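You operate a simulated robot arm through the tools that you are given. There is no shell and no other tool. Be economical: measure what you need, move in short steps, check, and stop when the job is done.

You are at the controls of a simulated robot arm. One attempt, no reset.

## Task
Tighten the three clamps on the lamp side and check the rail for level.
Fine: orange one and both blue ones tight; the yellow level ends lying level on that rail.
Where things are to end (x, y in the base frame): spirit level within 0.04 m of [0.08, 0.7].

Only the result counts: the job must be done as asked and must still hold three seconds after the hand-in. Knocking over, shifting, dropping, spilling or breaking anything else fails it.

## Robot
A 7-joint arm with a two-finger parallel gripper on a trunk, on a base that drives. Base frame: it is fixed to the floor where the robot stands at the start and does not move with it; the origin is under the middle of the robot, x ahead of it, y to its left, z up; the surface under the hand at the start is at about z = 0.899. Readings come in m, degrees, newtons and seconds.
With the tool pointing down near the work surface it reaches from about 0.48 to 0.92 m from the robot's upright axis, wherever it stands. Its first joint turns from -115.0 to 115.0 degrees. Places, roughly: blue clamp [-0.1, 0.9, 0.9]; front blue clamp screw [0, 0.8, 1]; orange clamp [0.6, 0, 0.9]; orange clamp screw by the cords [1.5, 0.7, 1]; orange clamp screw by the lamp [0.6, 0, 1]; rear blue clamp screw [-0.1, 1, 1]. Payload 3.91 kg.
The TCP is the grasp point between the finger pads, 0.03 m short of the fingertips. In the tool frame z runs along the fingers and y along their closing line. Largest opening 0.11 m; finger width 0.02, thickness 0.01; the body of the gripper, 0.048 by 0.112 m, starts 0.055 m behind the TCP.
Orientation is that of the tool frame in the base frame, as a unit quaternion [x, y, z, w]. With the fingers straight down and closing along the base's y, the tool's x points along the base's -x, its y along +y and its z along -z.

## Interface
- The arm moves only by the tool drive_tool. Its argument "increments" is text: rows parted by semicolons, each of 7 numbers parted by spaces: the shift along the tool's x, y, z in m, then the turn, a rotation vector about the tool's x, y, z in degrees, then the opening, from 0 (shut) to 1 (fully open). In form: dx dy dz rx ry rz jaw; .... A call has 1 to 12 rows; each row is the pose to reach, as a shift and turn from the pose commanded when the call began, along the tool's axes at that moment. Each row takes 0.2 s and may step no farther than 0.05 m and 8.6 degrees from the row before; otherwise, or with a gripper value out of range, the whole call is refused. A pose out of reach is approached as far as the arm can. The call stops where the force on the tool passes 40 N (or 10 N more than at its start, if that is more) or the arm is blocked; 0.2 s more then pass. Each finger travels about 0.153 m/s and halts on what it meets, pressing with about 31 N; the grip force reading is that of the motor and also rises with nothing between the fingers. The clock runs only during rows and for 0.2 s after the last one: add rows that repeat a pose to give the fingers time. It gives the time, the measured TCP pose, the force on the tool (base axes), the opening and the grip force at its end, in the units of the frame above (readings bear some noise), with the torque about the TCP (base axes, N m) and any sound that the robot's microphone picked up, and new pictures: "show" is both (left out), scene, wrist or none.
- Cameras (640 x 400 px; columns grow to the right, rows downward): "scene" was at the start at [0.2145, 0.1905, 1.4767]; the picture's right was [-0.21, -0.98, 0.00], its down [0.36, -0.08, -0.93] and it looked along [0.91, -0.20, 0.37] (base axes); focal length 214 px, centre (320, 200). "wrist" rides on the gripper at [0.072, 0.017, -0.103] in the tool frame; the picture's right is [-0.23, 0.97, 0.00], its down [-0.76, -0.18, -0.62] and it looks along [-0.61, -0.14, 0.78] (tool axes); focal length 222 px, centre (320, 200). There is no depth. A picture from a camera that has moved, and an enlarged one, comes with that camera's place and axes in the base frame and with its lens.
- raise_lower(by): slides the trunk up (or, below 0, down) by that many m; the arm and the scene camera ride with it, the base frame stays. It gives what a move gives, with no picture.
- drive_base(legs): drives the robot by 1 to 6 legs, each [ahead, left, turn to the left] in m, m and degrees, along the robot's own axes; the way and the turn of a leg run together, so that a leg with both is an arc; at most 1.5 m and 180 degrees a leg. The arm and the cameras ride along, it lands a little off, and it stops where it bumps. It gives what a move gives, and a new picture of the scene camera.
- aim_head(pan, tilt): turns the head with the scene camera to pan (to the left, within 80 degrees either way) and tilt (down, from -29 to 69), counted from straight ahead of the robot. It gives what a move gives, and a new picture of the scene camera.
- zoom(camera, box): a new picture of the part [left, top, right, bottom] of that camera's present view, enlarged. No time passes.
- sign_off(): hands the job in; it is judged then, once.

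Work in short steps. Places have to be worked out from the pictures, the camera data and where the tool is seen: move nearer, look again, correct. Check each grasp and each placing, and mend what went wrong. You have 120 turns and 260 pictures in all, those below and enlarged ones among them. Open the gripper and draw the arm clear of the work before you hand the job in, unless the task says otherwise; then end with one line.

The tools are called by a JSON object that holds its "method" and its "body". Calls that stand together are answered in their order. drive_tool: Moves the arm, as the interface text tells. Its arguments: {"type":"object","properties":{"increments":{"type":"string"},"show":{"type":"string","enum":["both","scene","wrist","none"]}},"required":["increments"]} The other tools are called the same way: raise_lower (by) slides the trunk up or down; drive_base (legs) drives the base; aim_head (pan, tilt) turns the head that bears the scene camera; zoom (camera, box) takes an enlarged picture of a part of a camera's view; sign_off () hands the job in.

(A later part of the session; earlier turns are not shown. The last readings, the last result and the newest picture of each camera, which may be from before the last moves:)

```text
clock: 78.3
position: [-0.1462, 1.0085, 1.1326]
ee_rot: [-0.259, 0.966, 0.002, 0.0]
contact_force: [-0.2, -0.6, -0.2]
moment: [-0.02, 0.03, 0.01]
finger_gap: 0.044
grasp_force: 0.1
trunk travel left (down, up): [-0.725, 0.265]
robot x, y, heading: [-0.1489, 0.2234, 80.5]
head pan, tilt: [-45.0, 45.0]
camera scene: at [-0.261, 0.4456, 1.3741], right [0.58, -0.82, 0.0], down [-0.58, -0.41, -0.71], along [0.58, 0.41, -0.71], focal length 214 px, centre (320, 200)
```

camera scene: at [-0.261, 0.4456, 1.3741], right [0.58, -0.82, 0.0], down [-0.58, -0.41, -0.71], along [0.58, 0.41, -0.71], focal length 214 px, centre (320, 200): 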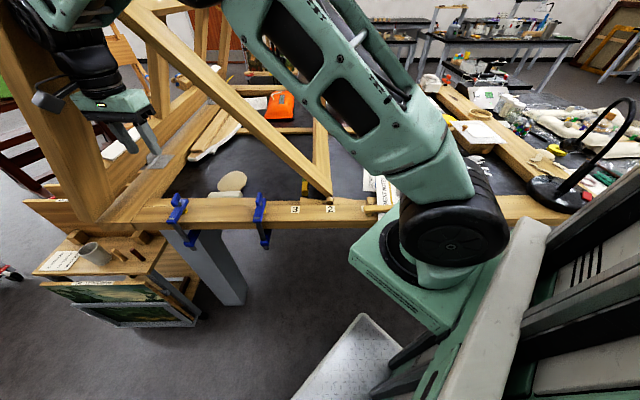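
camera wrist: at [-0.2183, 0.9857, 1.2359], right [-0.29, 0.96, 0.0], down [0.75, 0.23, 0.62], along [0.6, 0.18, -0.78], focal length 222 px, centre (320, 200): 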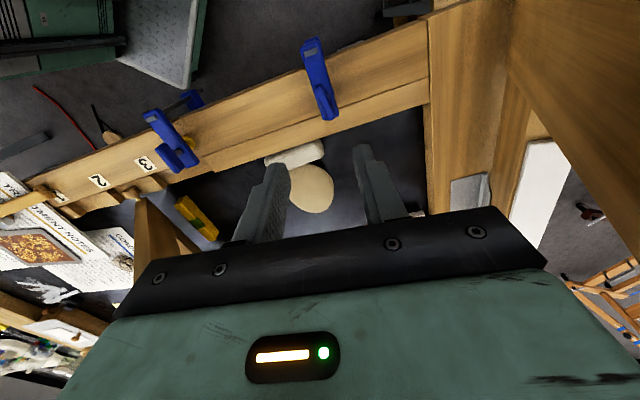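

The wrist sits right beside the frame's upper left part, so the hand must have pushed the frame along. I back the hand away horizontally towards the robot side (tool +x) and then look.

{"method": "drive_tool", "body": {"increments": "0.03 0 0 0 0 0 0.4; 0.06 0 0 0 0 0 0.4; 0.09 0 0 0 0 0 0.4; 0.12 0 0 0 0 0 0.4; 0.14 0 0 0 0 0 0.4", "show": "wrist"}}

{"method": "aim_head", "body": {"pan": -30, "tilt": 30}}

```text
clock: 79.5
position: [-0.2684, 0.9404, 1.1314]
ee_rot: [-0.258, 0.966, 0.001, 0.0]
contact_force: [0.9, -0.9, -0.6]
moment: [-0.03, 0.03, 0.01]
finger_gap: 0.0439
grasp_force: 0.0
trunk travel left (down, up): [-0.725, 0.265]
robot x, y, heading: [-0.1507, 0.2249, 80.3]
head pan, tilt: [-45.0, 45.0]
camera wrist: at [-0.3397, 0.9165, 1.2341], right [-0.29, 0.96, 0.0], down [0.75, 0.22, 0.62], along [0.6, 0.18, -0.78], focal length 222 px, centre (320, 200)
```

wrist: 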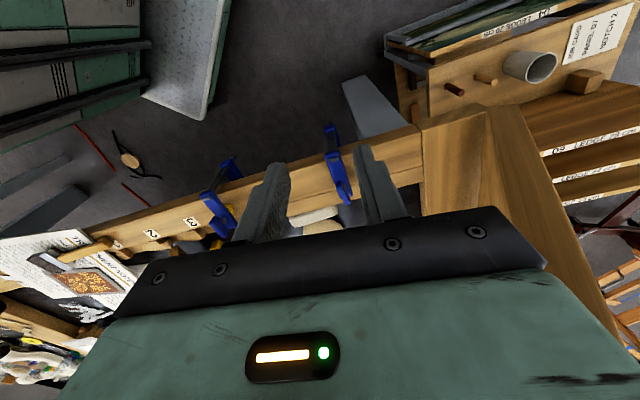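

```text
clock: 80.3
position: [-0.2685, 0.9399, 1.1309]
ee_rot: [-0.258, 0.966, 0.002, 0.0]
contact_force: [-0.4, -0.2, 0.7]
moment: [0.0, -0.04, 0.0]
finger_gap: 0.0437
grasp_force: 0.0
trunk travel left (down, up): [-0.725, 0.265]
robot x, y, heading: [-0.1511, 0.2263, 80.6]
head pan, tilt: [-30.0, 30.0]
camera scene: at [-0.2698, 0.4685, 1.3965], right [0.77, -0.64, 0.0], down [-0.32, -0.38, -0.87], along [0.55, 0.67, -0.5], focal length 214 px, centre (320, 200)
```

scene: 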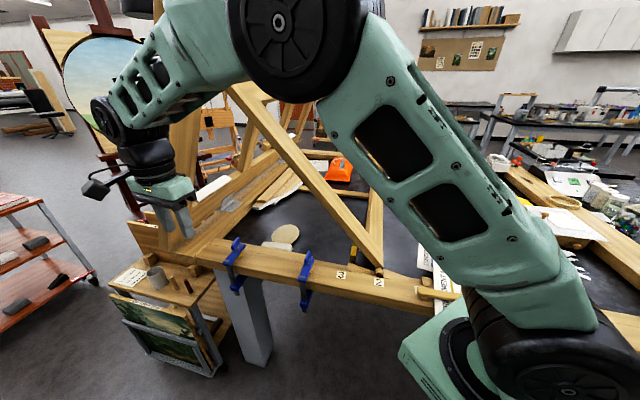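

{"method": "drive_tool", "body": {"increments": "0.02 -0.04 0 0 0 0 0.4; 0.04 -0.08 0 0 0 0 0.4; 0.07 -0.11 0 0 0 0 0.4; 0.1 -0.14 0 0 0 0 0.4; 0.13 -0.17 0 0 0 0 0.4; 0.14 -0.19 0 0 0 0 0.4", "show": "none"}}

{"method": "aim_head", "body": {"pan": -20, "tilt": 30}}

```text
clock: 81.7
position: [-0.2978, 0.7091, 1.1306]
ee_rot: [-0.258, 0.966, 0.002, 0.0]
contact_force: [0.2, 0.6, 0.6]
moment: [-0.05, 0.03, -0.02]
finger_gap: 0.0441
grasp_force: 0.1
trunk travel left (down, up): [-0.725, 0.265]
robot x, y, heading: [-0.1485, 0.2243, 80.3]
head pan, tilt: [-30.0, 30.0]
```

```text
clock: 82.4
position: [-0.2985, 0.7094, 1.1312]
ee_rot: [-0.259, 0.966, 0.001, 0.001]
contact_force: [0.5, 0.4, 0.5]
moment: [0.01, -0.01, -0.03]
finger_gap: 0.0442
grasp_force: 0.1
trunk travel left (down, up): [-0.725, 0.265]
robot x, y, heading: [-0.147, 0.223, 80.3]
head pan, tilt: [-20.0, 30.0]
camera scene: at [-0.2828, 0.4774, 1.3966], right [0.87, -0.5, 0.0], down [-0.25, -0.43, -0.87], along [0.43, 0.75, -0.5], focal length 214 px, centre (320, 200)
```

scene: 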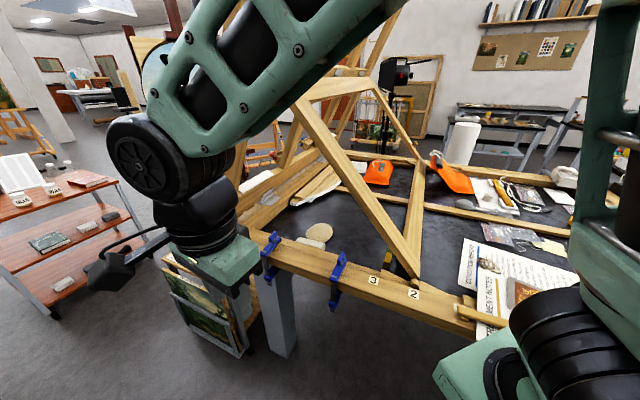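

Frame's lower corner moved from ≈(0.21, 0.615) to ≈(0.15, 0.70), about 0.1 m along the rail. I zoom to see how it stands and where the level is.

{"method": "zoom", "body": {"camera": "scene", "box": [350, 220, 446, 280]}}

{"method": "zoom", "body": {"camera": "scene", "box": [260, 60, 500, 210]}}

```text
6.67 times, centred on (398, 250) of scene
camera zoom: at [-0.2828, 0.4774, 1.3966], right [0.87, -0.5, 0.0], down [-0.25, -0.43, -0.87], along [0.43, 0.75, -0.5], focal length 1430 px, centre (-200, -133)
```

zoom: 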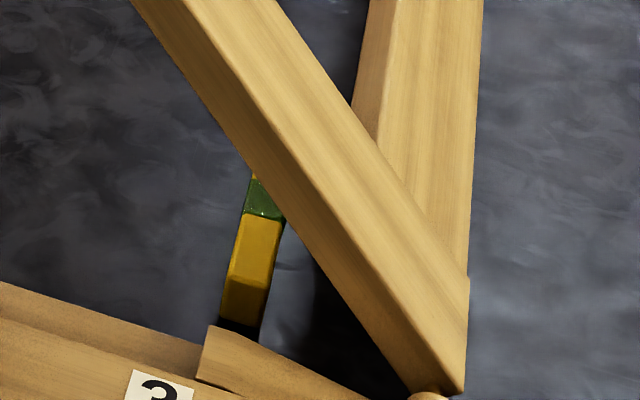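

```text
2.67 times, centred on (380, 135) of scene
camera zoom: at [-0.2828, 0.4774, 1.3966], right [0.87, -0.5, 0.0], down [-0.25, -0.43, -0.87], along [0.43, 0.75, -0.5], focal length 572 px, centre (160, 373)
```

zoom: 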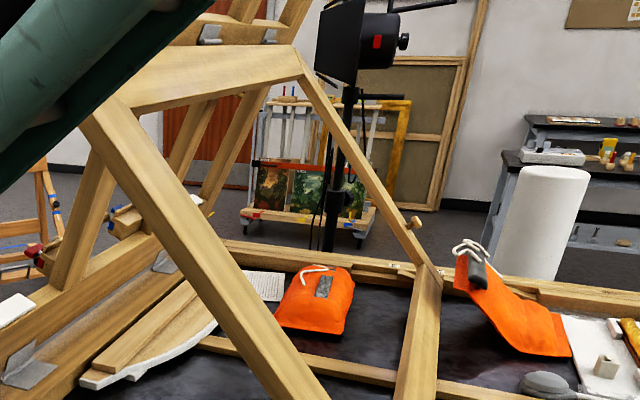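

The level hasn't moved (near end still at (0.117, 0.771)); only the frame has slid. I'll finish the rear clamp (approaching from the robot side, clear of the frame), then put the frame back.

{"method": "drive_tool", "body": {"increments": "-0.035 0.046 0.01 0 0 0 0.4; -0.07 0.08 0.02 0 0 -2 0.4; -0.1 0.115 0.04 0 0 -4 0.4; -0.13 0.15 0.06 0 0 -6 0.4; -0.15 0.185 0.08 0 0 -8 0.4; -0.19 0.186 0.08 0 0 -10 0.4; -0.23 0.187 0.08 0 0 -10 0.4; -0.26 0.188 0.08 0 0 -10 0.4; -0.2825 0.189 0.08 0 0 -10 0.4; -0.2825 0.189 0.08 0 0 -10 0.4"}}

{"method": "zoom", "body": {"camera": "wrist", "box": [240, 90, 400, 190]}}

```text
refused: row 1 steps farther than a row can; nothing moved
```

```text
4.00 times, centred on (320, 140) of wrist
camera zoom: at [-0.37, 0.686, 1.2343], right [-0.29, 0.96, 0.0], down [0.75, 0.22, 0.62], along [0.6, 0.18, -0.78], focal length 888 px, centre (320, 440)
```

zoom: 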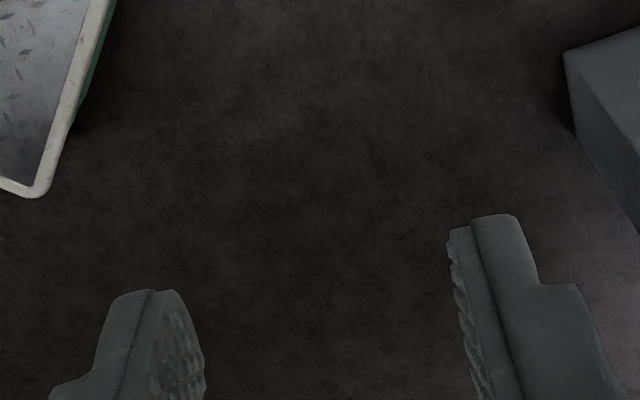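

A first step was too long; I repeat it with smaller rows.

{"method": "drive_tool", "body": {"increments": "-0.028 0.036 0.01 0 0 0 0.4; -0.056 0.072 0.02 0 0 -2 0.4; -0.084 0.108 0.035 0 0 -4 0.4; -0.112 0.144 0.05 0 0 -6 0.4; -0.14 0.18 0.06 0 0 -8 0.4; -0.175 0.185 0.07 0 0 -10 0.4; -0.21 0.187 0.08 0 0 -10 0.4; -0.245 0.188 0.08 0 0 -10 0.4; -0.27 0.189 0.08 0 0 -10 0.4; -0.2825 0.189 0.08 0 0 -10 0.4; -0.2825 0.189 0.08 0 0 -10 0.4"}}

{"method": "zoom", "body": {"camera": "wrist", "box": [240, 90, 400, 190]}}

```text
clock: 84.8
position: [-0.1465, 1.0136, 1.0522]
ee_rot: [-0.341, 0.94, 0.001, 0.001]
contact_force: [-1.2, 0.8, -0.6]
moment: [0.01, 0.04, 0.0]
finger_gap: 0.044
grasp_force: 0.2
trunk travel left (down, up): [-0.725, 0.265]
robot x, y, heading: [-0.1455, 0.2219, 80.3]
head pan, tilt: [-20.0, 30.0]
camera scene: at [-0.2828, 0.4775, 1.3966], right [0.87, -0.5, 0.0], down [-0.25, -0.43, -0.87], along [0.43, 0.75, -0.5], focal length 214 px, centre (320, 200)
camera wrist: at [-0.2132, 0.9785, 1.1565], right [-0.45, 0.89, 0.0], down [0.7, 0.35, 0.62], along [0.56, 0.28, -0.78], focal length 222 px, centre (320, 200)
```

scene: 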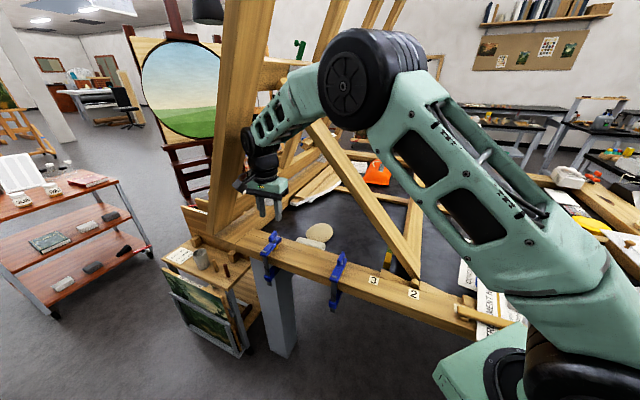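
wrist: 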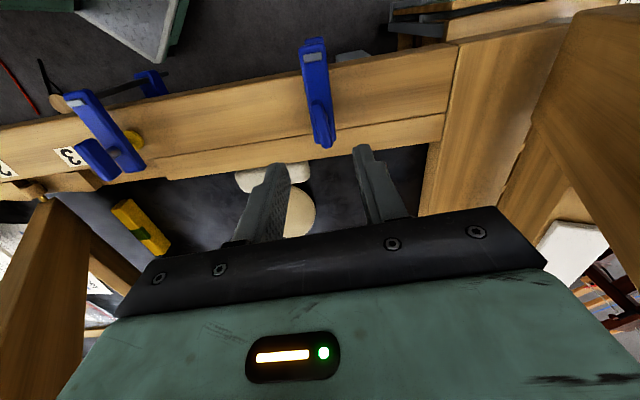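

```text
4.00 times, centred on (320, 140) of wrist
camera zoom: at [-0.2132, 0.9785, 1.1565], right [-0.45, 0.89, 0.0], down [0.7, 0.35, 0.62], along [0.56, 0.28, -0.78], focal length 888 px, centre (320, 440)
```

zoom: 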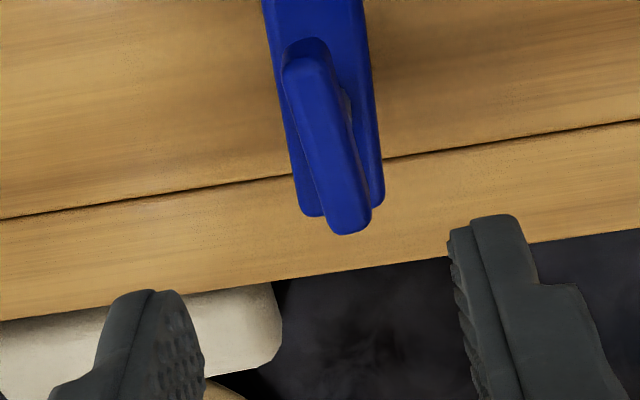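

Handle at (−0.1485, 1.0135), heading 41°, tool aligned; frame unmoved by this approach. I descend and grip.

{"method": "drive_tool", "body": {"increments": "0.0015 0.0015 0.03 0 0 -1 0.4; 0.0015 0.0015 0.06 0 0 -1 0.4; 0.0015 0.0015 0.078 0 0 -1 0.4; 0.0015 0.0015 0.078 0 0 -1 0; 0.0015 0.0015 0.078 0 0 -1 0; 0.0015 0.0015 0.078 0 0 -1 0", "show": "none"}}

{"method": "drive_tool", "body": {"increments": "0 0 0.0002 0 0 8 0; 0 0 0.0004 0 0 16 0; 0 0 0.0006 0 0 24 0; 0 0 0.0009 0 0 32 0; 0 0 0.0012 0 0 40 0; 0 0 0.0014 0 0 48 0; 0 0 0.0016 0 0 56 0; 0 0 0.0018 0 0 62 0", "show": "scene"}}

```text
clock: 86.2
position: [-0.1487, 1.0145, 0.9774]
ee_rot: [-0.351, 0.936, 0.004, 0.001]
contact_force: [-17.2, 29.2, -4.3]
moment: [0.84, -0.76, 0.08]
finger_gap: 0.0108
grasp_force: 44.8
trunk travel left (down, up): [-0.725, 0.265]
robot x, y, heading: [-0.1456, 0.222, 80.4]
head pan, tilt: [-20.0, 30.0]
```

```text
clock: 88.0
position: [-0.149, 1.0153, 0.9783]
ee_rot: [0.183, 0.983, 0.006, -0.003]
contact_force: [-12.5, 24.5, 28.4]
moment: [-0.2, 0.36, 0.01]
finger_gap: 0.011
grasp_force: 45.2
trunk travel left (down, up): [-0.725, 0.265]
robot x, y, heading: [-0.1493, 0.2265, 80.4]
head pan, tilt: [-20.0, 30.0]
camera scene: at [-0.2834, 0.4775, 1.3967], right [0.87, -0.5, 0.0], down [-0.25, -0.43, -0.87], along [0.43, 0.75, -0.5], focal length 214 px, centre (320, 200)
```

scene: 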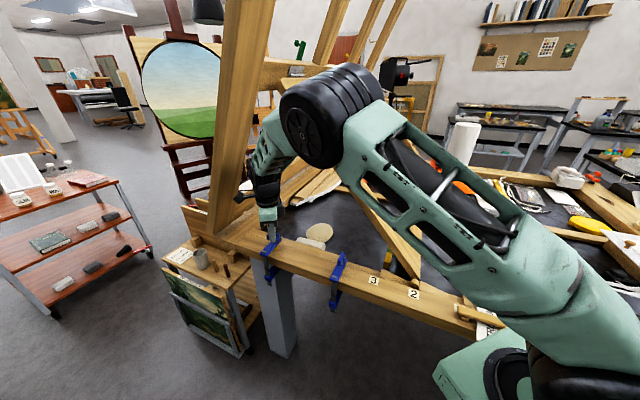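

62° done. Release, lift 4 cm, wind back 180° and regrip.

{"method": "drive_tool", "body": {"increments": "0 0 0 0 0 0 0.35; 0 0 -0.025 0 0 0 0.35; 0 0 -0.05 0 0 -8 0.35; 0 0 -0.05 0 0 -16 0.35; 0 0 -0.05 0 0 -24 0.35; 0 0 -0.05 0 0 -32 0.35; 0 0 -0.05 0 0 -40 0.35; 0 0 -0.05 0 0 -48 0.35; 0 0 -0.05 0 0 -56 0.35; 0 0 -0.05 0 0 -64 0.35; 0 0 -0.05 0 0 -72 0.35; 0 0 -0.05 0 0 -80 0.35", "show": "none"}}

{"method": "drive_tool", "body": {"increments": "0 0 0 0 0 -8.5 0.35; 0 0 0 0 0 -17 0.35; 0 0 0 0 0 -25.5 0.35; 0 0 0 0 0 -34 0.35; 0 0 0 0 0 -42.5 0.35; 0 0 0 0 0 -51 0.35; 0 0 0 0 0 -59.5 0.35; 0 0 0 0 0 -68 0.35; 0 0 0 0 0 -76.5 0.35; 0 0 0 0 0 -85 0.35; 0 0 0 0 0 -93.5 0.35; 0 0 0 0 0 -100 0.35"}}

{"method": "zoom", "body": {"camera": "wrist", "box": [240, 90, 400, 190]}}

```text
clock: 90.6
position: [-0.1467, 1.0124, 1.0243]
ee_rot: [-0.493, 0.87, 0.002, 0.001]
contact_force: [1.2, 0.0, -0.3]
moment: [-0.02, 0.01, 0.02]
finger_gap: 0.0385
grasp_force: 0.1
trunk travel left (down, up): [-0.725, 0.265]
robot x, y, heading: [-0.1533, 0.221, 80.4]
head pan, tilt: [-20.0, 30.0]
```

```text
clock: 93.2
position: [-0.1485, 1.0132, 1.0249]
ee_rot: [0.983, -0.181, 0.0, 0.0]
contact_force: [0.0, 0.0, -0.3]
moment: [0.03, 0.05, 0.01]
finger_gap: 0.0383
grasp_force: 0.0
trunk travel left (down, up): [-0.725, 0.265]
robot x, y, heading: [-0.1508, 0.224, 80.2]
head pan, tilt: [-20.0, 30.0]
camera scene: at [-0.2828, 0.4775, 1.3966], right [0.87, -0.5, 0.0], down [-0.25, -0.43, -0.87], along [0.43, 0.75, -0.5], focal length 214 px, centre (320, 200)
camera wrist: at [-0.0869, 0.9695, 1.1275], right [-0.56, -0.83, 0.0], down [-0.65, 0.44, 0.62], along [-0.52, 0.35, -0.78], focal length 222 px, centre (320, 200)
```

scene: 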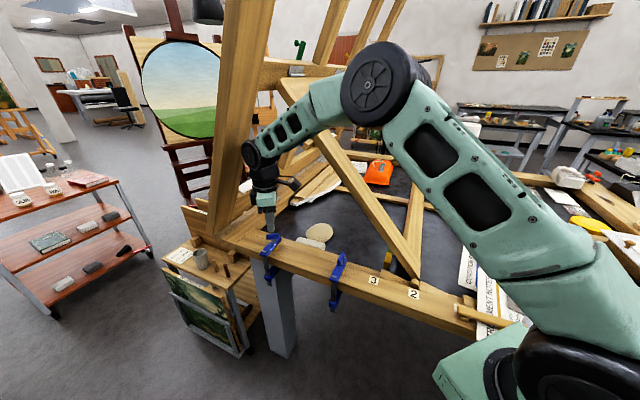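
wrist: 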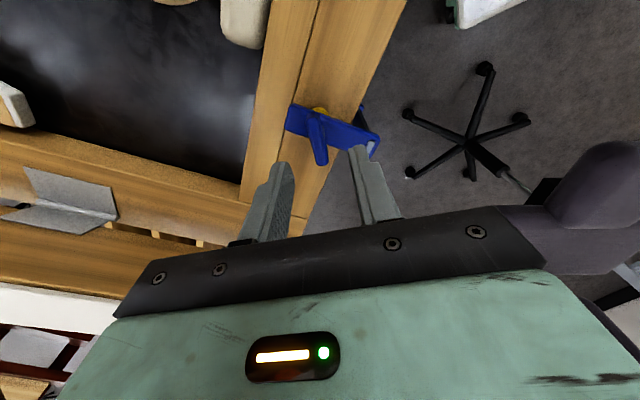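

```text
4.00 times, centred on (320, 140) of wrist
camera zoom: at [-0.0869, 0.9695, 1.1275], right [-0.56, -0.83, 0.0], down [-0.65, 0.44, 0.62], along [-0.52, 0.35, -0.78], focal length 888 px, centre (320, 440)
```

zoom: 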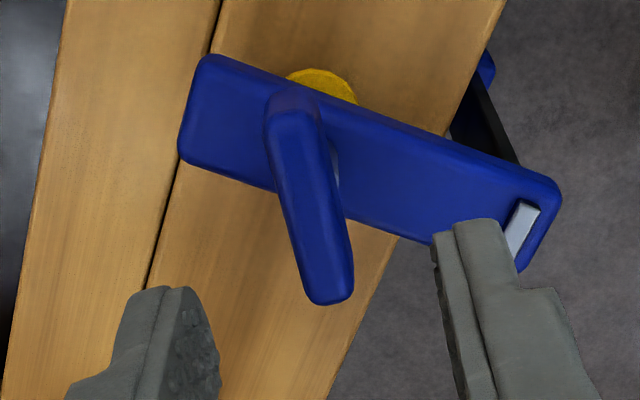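

Handle at (−0.148, 1.0126), heading −22°; aligned. Regrip and continue clockwise.

{"method": "drive_tool", "body": {"increments": "0 0 0.03 0 0 1 0.35; 0 0 0.049 0 0 1 0.35; 0 0 0.049 0 0 1 0; 0 0 0.049 0 0 1 0; 0 0 0.049 0 0 1 0", "show": "none"}}

{"method": "drive_tool", "body": {"increments": "0 0 0 0 0 8 0; 0 0 0.0002 0 0 16 0; 0 0 0.0003 0 0 24 0; 0 0 0.0004 0 0 32 0; 0 0 0.0006 0 0 40 0; 0 0 0.0007 0 0 48 0; 0 0 0.0008 0 0 56 0; 0 0 0.0009 0 0 64 0; 0 0 0.001 0 0 72 0; 0 0 0.0011 0 0 80 0; 0 0 0.0012 0 0 88 0; 0 0 0.0012 0 0 96 0", "show": "none"}}

```text
clock: 94.4
position: [-0.146, 1.0152, 0.9756]
ee_rot: [0.982, -0.191, 0.0, -0.003]
contact_force: [5.0, 28.0, -4.1]
moment: [1.08, 0.48, -0.07]
finger_gap: 0.0116
grasp_force: 44.5
trunk travel left (down, up): [-0.725, 0.265]
robot x, y, heading: [-0.1525, 0.2173, 80.4]
head pan, tilt: [-20.0, 30.0]
```

```text
clock: 97.0
position: [-0.1499, 1.0125, 0.9768]
ee_rot: [-0.513, 0.858, 0.003, 0.001]
contact_force: [-1.7, 3.6, 32.1]
moment: [-0.07, -0.38, 0.04]
finger_gap: 0.0108
grasp_force: 45.6
trunk travel left (down, up): [-0.725, 0.265]
robot x, y, heading: [-0.1488, 0.2267, 80.3]
head pan, tilt: [-20.0, 30.0]
```

Still free after ~158°; z load 32 N, so I rise half a millimetre and turn on to the stop.

{"method": "drive_tool", "body": {"increments": "0 0 -0.001 0 0 7 0; 0 0 -0.001 0 0 14 0; 0 0 -0.001 0 0 21 0; 0 0 -0.001 0 0 28 0; 0 0 -0.001 0 0 35 0; 0 0 -0.001 0 0 42 0; 0 0 -0.001 0 0 42 0", "show": "none"}}

```text
clock: 98.6
position: [-0.1502, 1.014, 0.9747]
ee_rot: [-0.174, 0.985, 0.002, 0.0]
contact_force: [-18.4, 7.1, 14.9]
moment: [0.02, -0.46, 1.3]
finger_gap: 0.0162
grasp_force: 45.0
trunk travel left (down, up): [-0.725, 0.265]
robot x, y, heading: [-0.1501, 0.2217, 80.2]
head pan, tilt: [-20.0, 30.0]
```

Torque 1.3 N m and the pads start slipping: stop reached. A little more for a firm seat, then release, rise slightly and back away towards the robot side.

{"method": "drive_tool", "body": {"increments": "0 0 0 0 0 5 0; 0 0 0 0 0 9 0; 0 0 0 0 0 9 0", "show": "none"}}

{"method": "drive_tool", "body": {"increments": "0 0 0 0 0 0 0.4; 0 0 -0.03 0 0 0 0.4; 0 0 -0.07 0 0 0 0.4; 0.03 0 -0.07 0 0 0 0.4; 0.07 0 -0.07 0 0 0 0.4; 0.11 0 -0.07 0 0 0 0.4; 0.15 0 -0.08 0 0 0 0.4; 0.15 -0.04 -0.1 0 0 0 0.4; 0.15 -0.08 -0.12 0 0 0 0.4; 0.15 -0.12 -0.14 0 0 0 0.4; 0.15 -0.16 -0.16 0 0 0 0.4; 0.15 -0.2 -0.18 0 0 0 0.4", "show": "scene"}}

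{"method": "aim_head", "body": {"pan": -20, "tilt": 50}}

```text
clock: 99.4
position: [-0.1501, 1.0129, 0.975]
ee_rot: [-0.095, 0.995, 0.002, 0.001]
contact_force: [-21.8, 13.3, 3.9]
moment: [0.57, -0.15, 1.7]
finger_gap: 0.02
grasp_force: 45.0
trunk travel left (down, up): [-0.725, 0.265]
robot x, y, heading: [-0.1488, 0.2229, 80.1]
head pan, tilt: [-20.0, 30.0]
```

```text
clock: 102.0
position: [-0.258, 0.786, 1.1567]
ee_rot: [-0.095, 0.995, 0.001, 0.0]
contact_force: [0.3, 0.4, -0.8]
moment: [-0.08, -0.03, 0.02]
finger_gap: 0.044
grasp_force: 0.1
trunk travel left (down, up): [-0.725, 0.265]
robot x, y, heading: [-0.1476, 0.2224, 79.9]
head pan, tilt: [-20.0, 30.0]
camera scene: at [-0.2831, 0.4781, 1.3964], right [0.87, -0.5, 0.0], down [-0.25, -0.43, -0.87], along [0.43, 0.75, -0.5], focal length 214 px, centre (320, 200)
```

scene: 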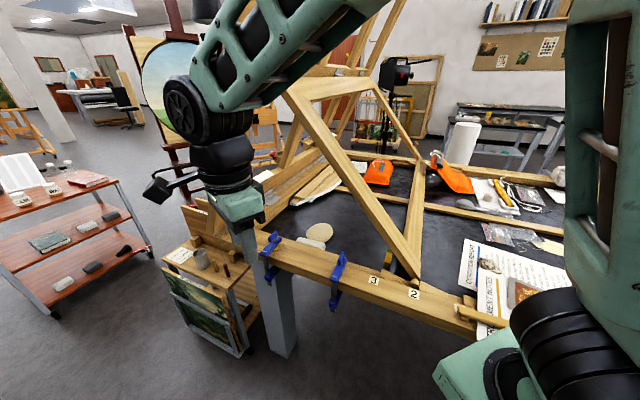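

```text
clock: 102.8
position: [-0.2591, 0.7871, 1.1569]
ee_rot: [-0.096, 0.995, 0.002, 0.001]
contact_force: [0.3, 0.8, -0.3]
moment: [0.02, 0.01, 0.01]
finger_gap: 0.0442
grasp_force: 0.1
trunk travel left (down, up): [-0.725, 0.265]
robot x, y, heading: [-0.15, 0.2249, 80.4]
head pan, tilt: [-20.0, 50.0]
camera scene: at [-0.2895, 0.4658, 1.3671], right [0.87, -0.5, 0.0], down [-0.38, -0.66, -0.64], along [0.32, 0.56, -0.77], focal length 214 px, centre (320, 200)
```

scene: 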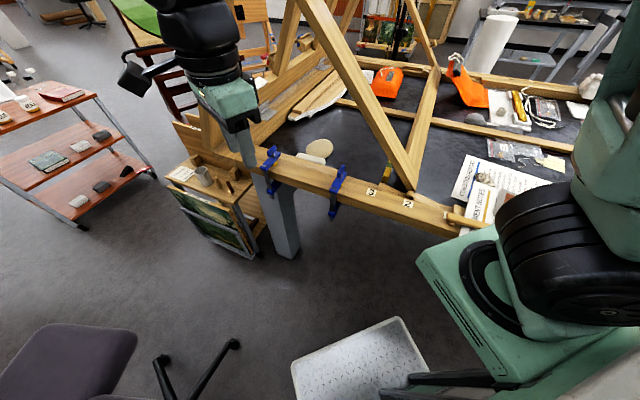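

All three clamps are at their stops. Now the frame: I zoom to locate its lower bar, which I want to slide back ≈0.1 m towards the lamp.

{"method": "zoom", "body": {"camera": "scene", "box": [340, 50, 500, 210]}}

```text
2.50 times, centred on (420, 130) of scene
camera zoom: at [-0.2895, 0.4658, 1.3671], right [0.87, -0.5, 0.0], down [-0.38, -0.66, -0.64], along [0.32, 0.56, -0.77], focal length 536 px, centre (70, 375)
```

zoom: 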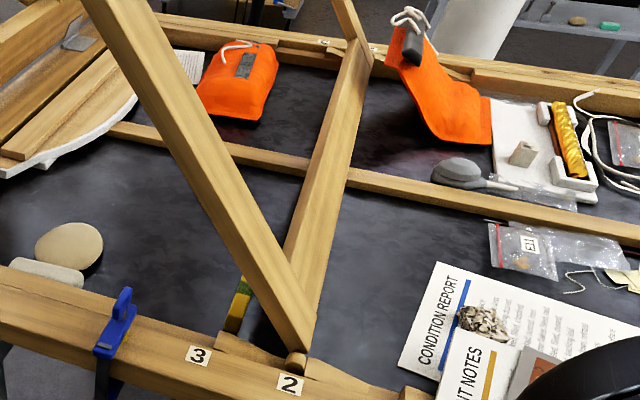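

Lower bar lies at S-line parallel to where it was (no rotation), spanning about 0.05 m, resting on the rails. I'll straddle it with open fingers at about (0.30, 0.85) and slide it back. First bring the arm over at safe height.

{"method": "drive_tool", "body": {"increments": "-0.034 -0.017 -0.01 0 0 -4 0.6; -0.068 -0.035 -0.02 0 0 -8 0.8; -0.102 -0.053 -0.03 0 0 -12 1; -0.136 -0.07 -0.05 0 0 -16 1; -0.17 -0.088 -0.06 0 0 -20 1; -0.204 -0.106 -0.07 0 0 -23 1; -0.238 -0.124 -0.07 0 0 -23 1; -0.272 -0.141 -0.07 0 0 -23 1; -0.272 -0.141 -0.07 0 0 -23 1"}}

```text
clock: 104.8
position: [0.0395, 0.7015, 1.2213]
ee_rot: [-0.293, 0.956, 0.001, 0.001]
contact_force: [0.7, -0.1, -0.9]
moment: [0.01, -0.05, -0.01]
finger_gap: 0.1098
grasp_force: 0.1
trunk travel left (down, up): [-0.725, 0.265]
robot x, y, heading: [-0.1488, 0.222, 80.2]
head pan, tilt: [-20.0, 50.0]
camera scene: at [-0.2895, 0.4658, 1.3671], right [0.87, -0.5, 0.0], down [-0.38, -0.67, -0.64], along [0.32, 0.56, -0.77], focal length 214 px, centre (320, 200)
camera wrist: at [-0.0311, 0.6726, 1.3258], right [-0.36, 0.93, 0.0], down [0.73, 0.28, 0.62], along [0.58, 0.22, -0.78], focal length 222 px, centre (320, 200)
```

scene: 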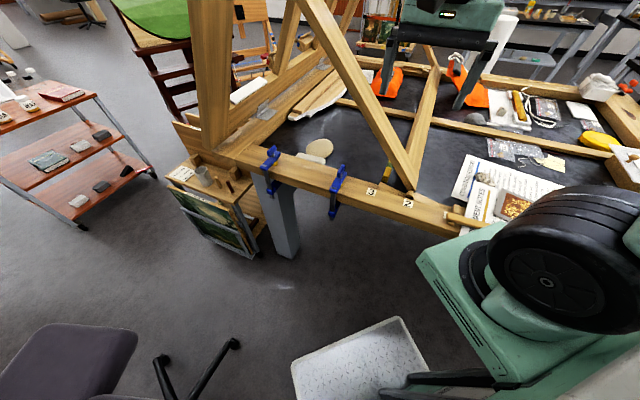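
wrist: 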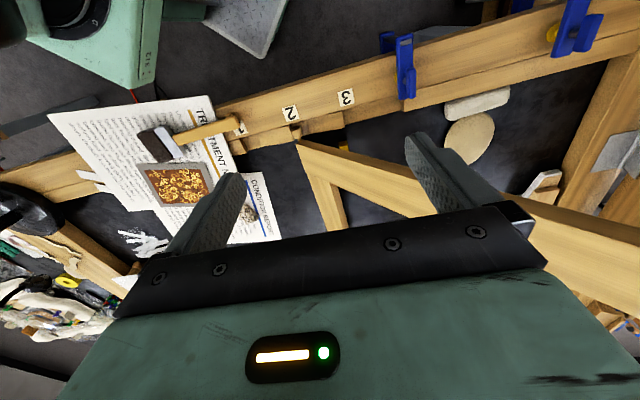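

Clear view: corner D at ≈(0.147, 0.70). I go across above the bar at this height (fingertips at 1.19) to inside the frame opening.

{"method": "drive_tool", "body": {"increments": "-0.037 -0.003 0 0 0 0 1; -0.074 -0.006 0 0 0 0 1; -0.111 -0.009 0 0 0 0 1; -0.148 -0.012 0 0 0 0 1; -0.185 -0.015 0 0 0 0 1; -0.222 -0.018 0 0 0 0 1; -0.259 -0.02 0 0 0 0 1; -0.296 -0.022 0 0 0 0 1; -0.296 -0.022 0 0 0 0 1"}}

```text
clock: 106.8
position: [0.2919, 0.8471, 1.2251]
ee_rot: [-0.292, 0.956, 0.0, 0.001]
contact_force: [0.1, -0.2, 0.0]
moment: [0.0, -0.02, 0.0]
finger_gap: 0.1099
grasp_force: 0.0
trunk travel left (down, up): [-0.725, 0.265]
robot x, y, heading: [-0.1474, 0.2215, 80.5]
head pan, tilt: [-20.0, 50.0]
camera scene: at [-0.2895, 0.4658, 1.367], right [0.87, -0.5, 0.0], down [-0.38, -0.67, -0.64], along [0.32, 0.56, -0.77], focal length 214 px, centre (320, 200)
camera wrist: at [0.2222, 0.819, 1.3281], right [-0.36, 0.93, 0.0], down [0.73, 0.28, 0.62], along [0.58, 0.22, -0.78], focal length 222 px, centre (320, 200)
```

scene: 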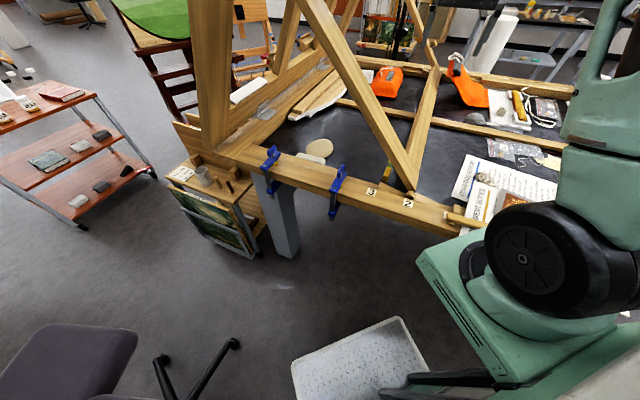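
wrist: 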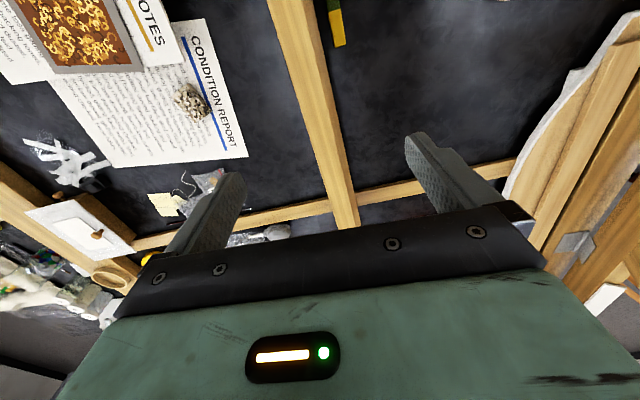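

The lower bar runs right between the fingers (its centre 1 cm to the lamp side). I descend to straddle it.

{"method": "drive_tool", "body": {"increments": "0 -0.006 0.045 0 0 0 1; 0 -0.006 0.09 0 0 0 1; 0 -0.006 0.135 0 0 0 1; 0 -0.006 0.18 0 0 0 1; 0 -0.006 0.22 0 0 0 1; 0 -0.006 0.245 0 0 0 1; 0 -0.006 0.257 0 0 0 1; 0 -0.006 0.257 0 0 0 1"}}

```text
clock: 108.6
position: [0.2981, 0.8436, 0.9625]
ee_rot: [-0.292, 0.956, 0.002, 0.0]
contact_force: [-1.3, -0.1, 0.9]
moment: [0.02, -0.02, -0.03]
finger_gap: 0.1101
grasp_force: 0.1
trunk travel left (down, up): [-0.725, 0.265]
robot x, y, heading: [-0.1503, 0.2238, 80.2]
head pan, tilt: [-20.0, 50.0]
camera scene: at [-0.2894, 0.4658, 1.3671], right [0.87, -0.5, 0.0], down [-0.38, -0.67, -0.64], along [0.32, 0.56, -0.77], focal length 214 px, centre (320, 200)
camera wrist: at [0.2281, 0.8158, 1.0664], right [-0.36, 0.93, 0.0], down [0.73, 0.28, 0.62], along [0.58, 0.22, -0.78], focal length 222 px, centre (320, 200)
```

scene: 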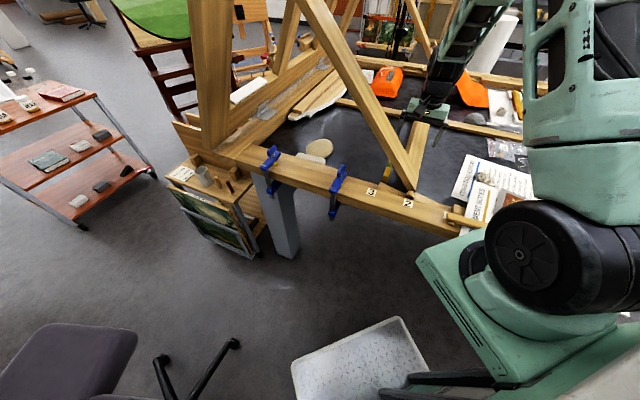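
wrist: 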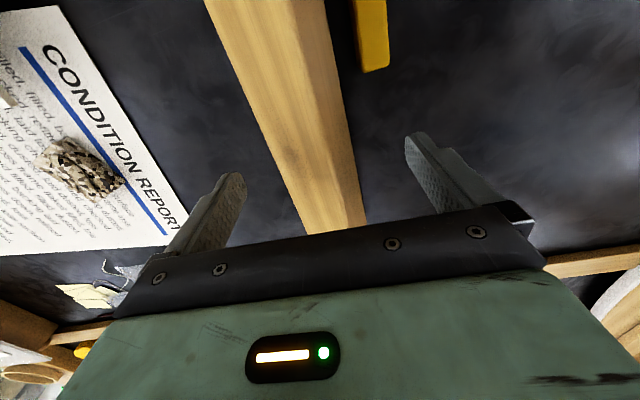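

The fingers straddle the bar. The small stone at ≈(0.37, 0.68) would be in the front finger's path, so I shift 5 cm further along the bar and narrow the jaws, then begin to slide towards the lamp side.

{"method": "drive_tool", "body": {"increments": "-0.025 0 0 0 0 0 0.9; -0.05 -0.003 0 0 0 0 0.8; -0.05 -0.003 0 0 0 0 0.75; -0.05 -0.003 0 0 0 0 0.75", "show": "wrist"}}

```text
clock: 109.6
position: [0.3399, 0.868, 0.9654]
ee_rot: [-0.292, 0.956, 0.001, 0.001]
contact_force: [-0.9, 0.5, -0.2]
moment: [-0.01, 0.02, -0.04]
finger_gap: 0.0826
grasp_force: 0.0
trunk travel left (down, up): [-0.725, 0.265]
robot x, y, heading: [-0.1516, 0.2245, 80.6]
head pan, tilt: [-20.0, 50.0]
camera wrist: at [0.27, 0.8402, 1.0687], right [-0.36, 0.93, 0.0], down [0.73, 0.28, 0.62], along [0.58, 0.22, -0.78], focal length 222 px, centre (320, 200)
```

wrist: 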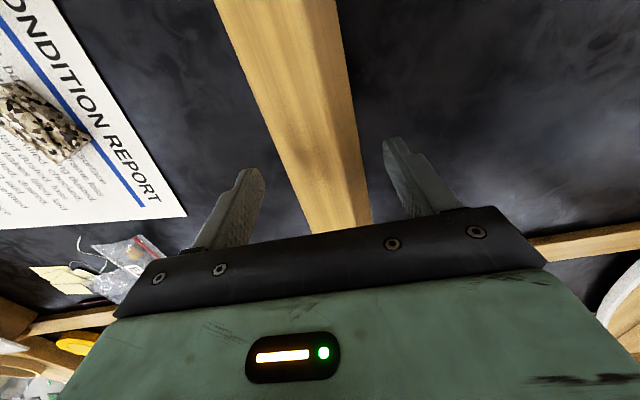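

Path is clear. I slide slowly: 6 cm first.

{"method": "drive_tool", "body": {"increments": "0 -0.01 0 0 0 0 0.75; 0 -0.02 0 0 0 0 0.75; 0 -0.03 0 0 0 0 0.75; 0 -0.04 0 0 0 0 0.75; 0 -0.05 0 0 0 0 0.75; 0 -0.06 0 0 0 0 0.75; 0 -0.07 0 0 0 0 0.75"}}

```text
clock: 110.6
position: [0.3513, 0.8542, 0.9654]
ee_rot: [-0.298, 0.955, 0.009, 0.001]
contact_force: [-8.1, 22.2, -4.0]
moment: [0.33, -0.1, -0.03]
finger_gap: 0.0936
grasp_force: 11.1
trunk travel left (down, up): [-0.725, 0.265]
robot x, y, heading: [-0.1547, 0.2209, 80.4]
head pan, tilt: [-20.0, 50.0]
stopped in row 4: the force on the tool passed its limit at 44 N (the readings are from after the stop); the commanded pose is now the measured one
camera scene: at [-0.2904, 0.4675, 1.3666], right [0.87, -0.49, 0.0], down [-0.38, -0.67, -0.64], along [0.32, 0.56, -0.77], focal length 214 px, centre (320, 200)
camera wrist: at [0.2815, 0.8232, 1.0686], right [-0.37, 0.93, 0.02], down [0.73, 0.28, 0.63], along [0.58, 0.24, -0.78], focal length 222 px, centre (320, 200)
```

scene: 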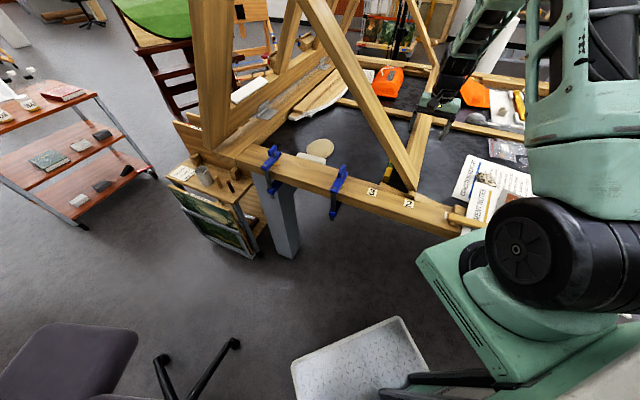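
wrist: 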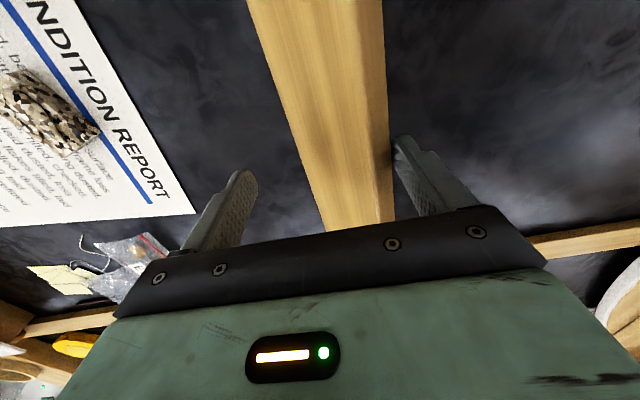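

The push met >40 N and the frame hardly moved; something may be holding it. I look closely at the corner.

{"method": "zoom", "body": {"camera": "scene", "box": [370, 150, 466, 210]}}

{"method": "zoom", "body": {"camera": "scene", "box": [400, 50, 496, 150]}}

```text
6.67 times, centred on (418, 180) of scene
camera zoom: at [-0.2904, 0.4675, 1.3666], right [0.87, -0.49, 0.0], down [-0.38, -0.67, -0.64], along [0.32, 0.56, -0.77], focal length 1430 px, centre (-333, 333)
```

zoom: 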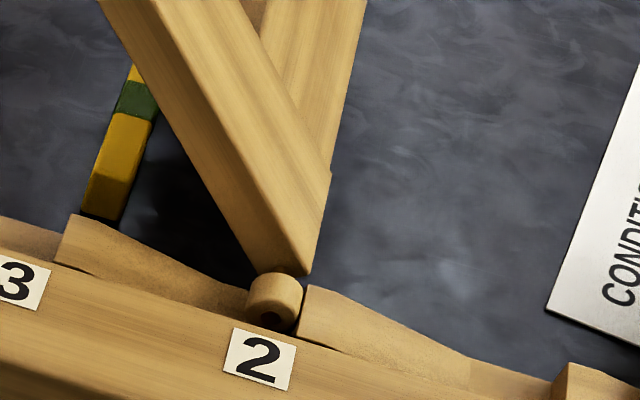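

```text
4.00 times, centred on (448, 100) of scene
camera zoom: at [-0.2904, 0.4675, 1.3666], right [0.87, -0.49, 0.0], down [-0.38, -0.67, -0.64], along [0.32, 0.56, -0.77], focal length 858 px, centre (-192, 600)
```

zoom: 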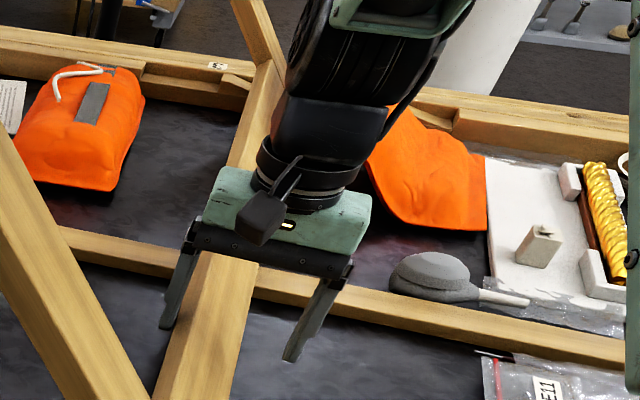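

Now it's clear: this is a prop frame whose pegs sit in numbered notches; it was originally at notch 1 and got ratcheted to notch 2. The tooth blocks motion towards the lamp, so I must lift it over the tooth; then it will slide down into notch 1. First I free the hand and rise.

{"method": "drive_tool", "body": {"increments": "0 0.008 0 0 0 0 1; 0 0.012 -0.01 0 0 0 1; 0 0.006 -0.05 0 0 0 1; 0 0.006 -0.1 0 0 0 1; 0 0.006 -0.15 0 0 0 1; 0 0.006 -0.2 0 0 0 1; 0 0.006 -0.25 0 0 0 1; 0 0.006 -0.26 0 0 0 1", "show": "none"}}

{"method": "drive_tool", "body": {"increments": "0.04 0 -0.01 0 0 0 1; 0.08 0 -0.02 0 0 0 1; 0.12 0 -0.02 0 0 0 1; 0.16 0 -0.02 0 0 0 1; 0.2 -0.01 -0.02 0 0 0 1; 0.24 -0.02 -0.02 0 0 0 1; 0.28 -0.02 -0.02 0 0 0 1; 0.32 -0.02 -0.02 0 0 0 1; 0.32 -0.02 -0.02 0 0 0 1"}}

```text
clock: 112.4
position: [0.3523, 0.8478, 1.2257]
ee_rot: [-0.297, 0.955, 0.007, 0.001]
contact_force: [-0.2, 0.2, 0.0]
moment: [0.02, 0.02, 0.01]
finger_gap: 0.11
grasp_force: 0.1
trunk travel left (down, up): [-0.725, 0.265]
robot x, y, heading: [-0.1551, 0.224, 80.6]
head pan, tilt: [-20.0, 50.0]
```

```text
clock: 114.4
position: [0.0977, 0.6557, 1.2406]
ee_rot: [-0.297, 0.955, 0.005, -0.001]
contact_force: [0.9, -0.2, 0.0]
moment: [-0.01, 0.03, 0.03]
finger_gap: 0.11
grasp_force: 0.1
out of reach, approached as far as the arm can: row 8, 9
trunk travel left (down, up): [-0.725, 0.265]
robot x, y, heading: [-0.1521, 0.2217, 80.5]
head pan, tilt: [-20.0, 50.0]
camera scene: at [-0.2898, 0.4662, 1.3671], right [0.87, -0.49, 0.0], down [-0.38, -0.67, -0.64], along [0.32, 0.56, -0.77], focal length 214 px, centre (320, 200)
camera wrist: at [0.0285, 0.6261, 1.3438], right [-0.36, 0.93, 0.01], down [0.73, 0.28, 0.62], along [0.58, 0.23, -0.78], focal length 222 px, centre (320, 200)
```

scene: 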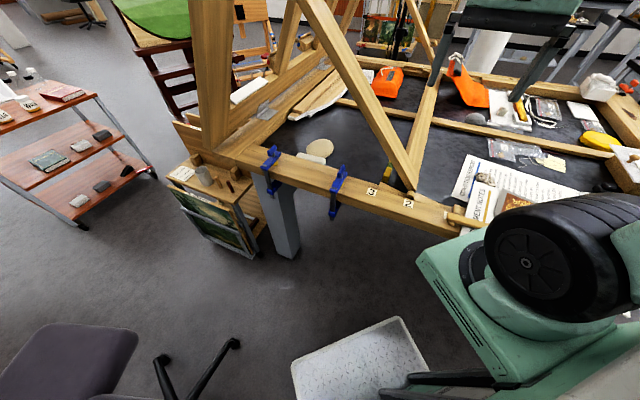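
wrist: 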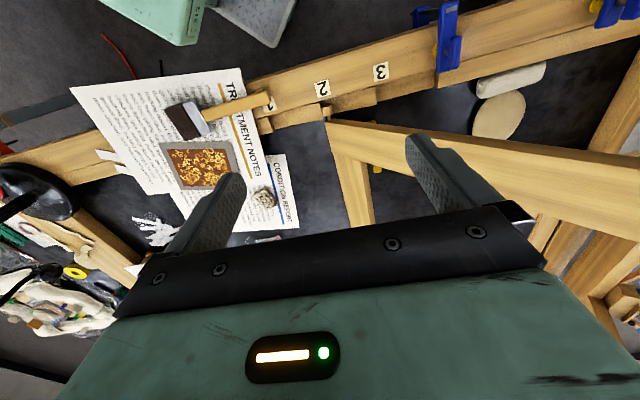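

I zoom to measure the prop's left bar for a side-face grip near its foot.

{"method": "zoom", "body": {"camera": "wrist", "box": [240, 70, 480, 220]}}

```text
2.67 times, centred on (360, 145) of wrist
camera zoom: at [0.0285, 0.6261, 1.3438], right [-0.36, 0.93, 0.01], down [0.73, 0.28, 0.62], along [0.58, 0.23, -0.78], focal length 592 px, centre (213, 347)
```

zoom: 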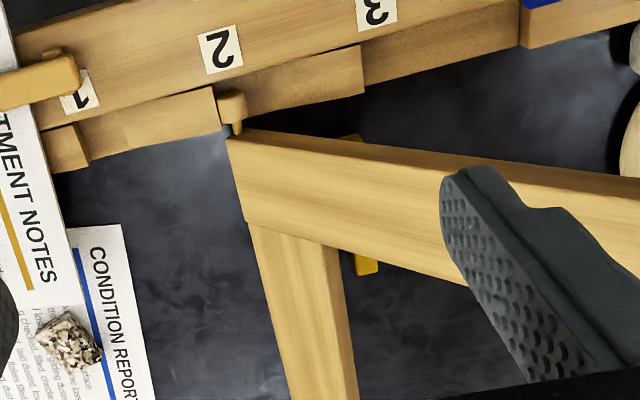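

The bar is ~0.06 m wide (n 0.507–0.567) with its top face rising at 45° from the foot. I position above G ≈(0.121, 0.782) with fingers closing across the bar and the camera on the lamp side.

{"method": "drive_tool", "body": {"increments": "-0.01 0.01 0 0 0 -8 1; -0.02 0.02 0 0 0 -16 1; -0.03 0.03 0 0 0 -24 1; -0.04 0.04 0 0 0 -32 1; -0.05 0.05 0 0 0 -40 1; -0.06 0.06 0 0 0 -48 1; -0.07 0.07 0 0 0 -56 1; -0.08 0.08 0 0 0 -64 1; -0.091 0.09 0 0 0 -72 1; -0.091 0.09 0.02 0 0 -80 1; -0.091 0.09 0.04 0 0 -88 1; -0.091 0.09 0.06 0 0 -90 1"}}

```text
clock: 117.0
position: [0.1242, 0.7811, 1.1833]
ee_rot: [0.885, -0.465, -0.005, -0.005]
contact_force: [0.7, 0.6, 0.5]
moment: [-0.03, -0.02, 0.03]
finger_gap: 0.1102
grasp_force: 0.2
trunk travel left (down, up): [-0.725, 0.265]
robot x, y, heading: [-0.1492, 0.2205, 80.2]
head pan, tilt: [-20.0, 50.0]
camera scene: at [-0.29, 0.466, 1.3671], right [0.87, -0.49, 0.0], down [-0.38, -0.67, -0.64], along [0.32, 0.56, -0.77], focal length 214 px, centre (320, 200)
camera wrist: at [0.1513, 0.709, 1.2853], right [-0.93, -0.37, 0.0], down [-0.28, 0.72, 0.63], along [-0.23, 0.59, -0.77], focal length 222 px, centre (320, 200)
```

scene: 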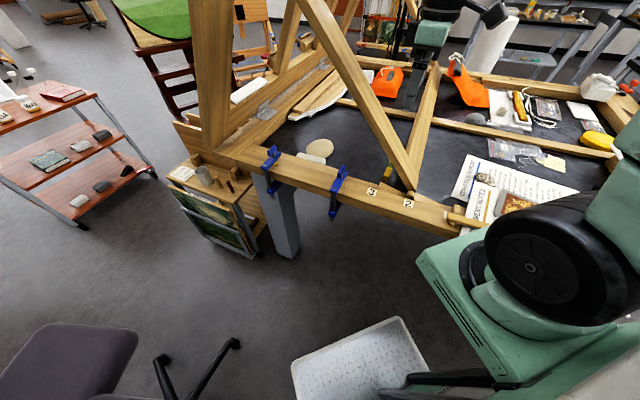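
wrist: 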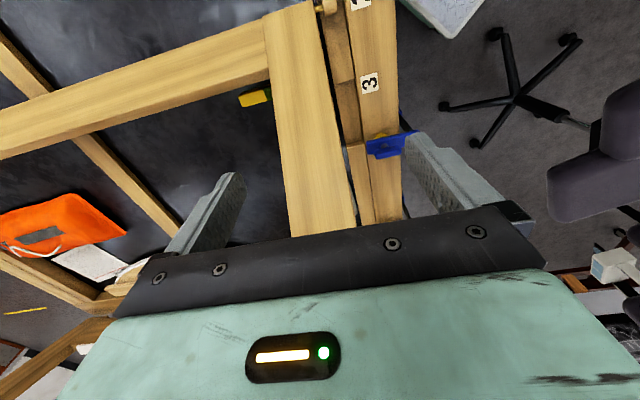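

The bar lies between the fingers, 1.6 cm off centre; I correct, descend and close on its sides.

{"method": "drive_tool", "body": {"increments": "0 -0.016 0.03 0 0 0 1; 0 -0.016 0.06 0 0 0 1; 0 -0.016 0.09 0 0 0 1; 0 -0.016 0.115 0 0 0 1; 0 -0.016 0.137 0 0 0 1; 0 -0.016 0.137 0 0 0 0.5; 0 -0.016 0.137 0 0 0 0.2; 0 -0.016 0.137 0 0 0 0; 0 -0.016 0.137 0 0 0 0"}}

```text
clock: 118.9
position: [0.1401, 0.7971, 1.044]
ee_rot: [0.884, -0.467, -0.004, -0.011]
contact_force: [6.5, 6.2, -14.2]
moment: [0.39, -0.9, 0.1]
finger_gap: 0.0719
grasp_force: 44.6
trunk travel left (down, up): [-0.725, 0.265]
robot x, y, heading: [-0.1507, 0.2228, 80.4]
head pan, tilt: [-20.0, 50.0]
stopped in row 9: the force on the tool passed its limit at 41 N (the readings are from after the stop); the commanded pose is now the measured one
camera scene: at [-0.2889, 0.4672, 1.3668], right [0.87, -0.5, 0.0], down [-0.38, -0.67, -0.64], along [0.32, 0.56, -0.77], focal length 214 px, centre (320, 200)
camera wrist: at [0.1658, 0.7235, 1.1452], right [-0.93, -0.36, -0.01], down [-0.28, 0.71, 0.64], along [-0.22, 0.6, -0.77], focal length 222 px, centre (320, 200)
```

scene: 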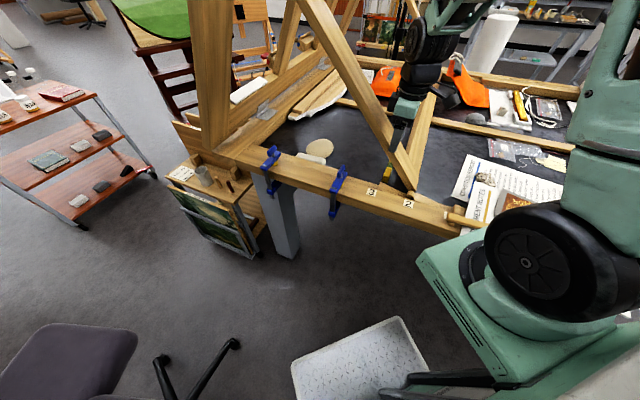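
wrist: 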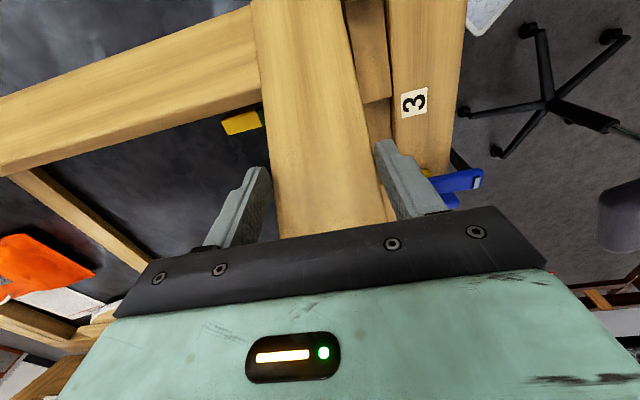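

Bar gripped (gap 0.072, 45 N). I lift in small steps and watch the load.

{"method": "drive_tool", "body": {"increments": "0 0 -0.005 0 0 0 0; 0 0 -0.01 0 0 0 0; 0 0 -0.015 0 0 0 0; 0 0 -0.02 0 0 0 0; 0 0 -0.025 0 0 0 0; 0 0 -0.03 0 0 0 0"}}

{"method": "zoom", "body": {"camera": "scene", "box": [370, 150, 466, 210]}}

```text
clock: 120.3
position: [0.1406, 0.7972, 1.0748]
ee_rot: [0.885, -0.466, -0.005, -0.011]
contact_force: [23.9, 15.4, -13.6]
moment: [-0.24, -1.04, 0.11]
finger_gap: 0.0719
grasp_force: 44.9
trunk travel left (down, up): [-0.725, 0.265]
robot x, y, heading: [-0.1477, 0.2233, 80.6]
head pan, tilt: [-20.0, 50.0]
camera scene: at [-0.288, 0.4677, 1.367], right [0.87, -0.5, 0.0], down [-0.38, -0.67, -0.64], along [0.32, 0.56, -0.77], focal length 214 px, centre (320, 200)
camera wrist: at [0.1664, 0.7225, 1.176], right [-0.93, -0.36, -0.01], down [-0.28, 0.71, 0.64], along [-0.22, 0.6, -0.77], focal length 222 px, centre (320, 200)
```

scene: 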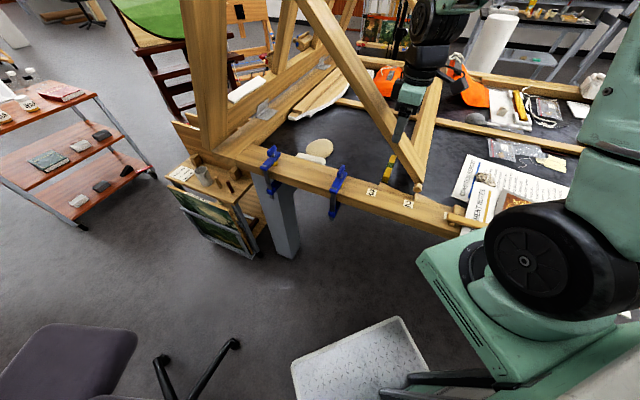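
wrist: 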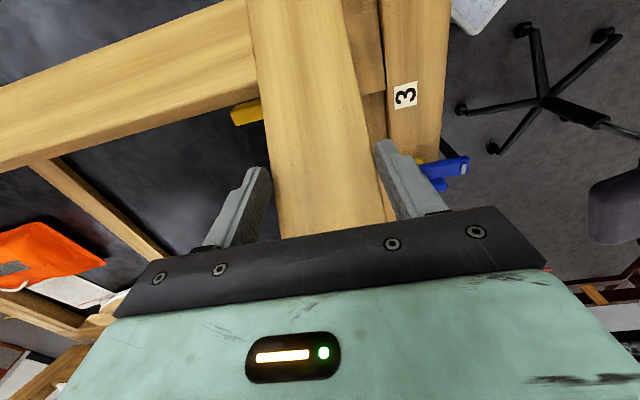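

```text
6.67 times, centred on (418, 180) of scene
camera zoom: at [-0.288, 0.4677, 1.367], right [0.87, -0.5, 0.0], down [-0.38, -0.67, -0.64], along [0.32, 0.56, -0.77], focal length 1430 px, centre (-333, 333)
```

zoom: 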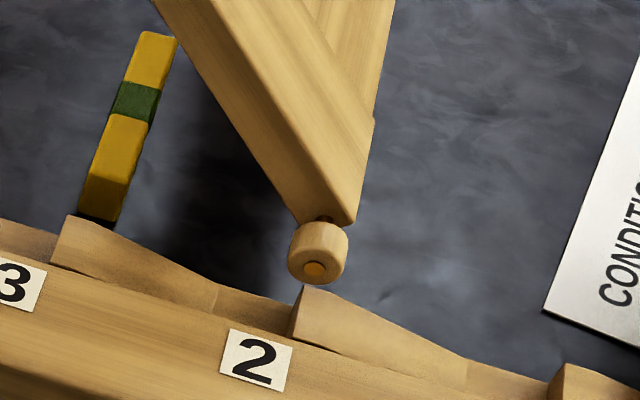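

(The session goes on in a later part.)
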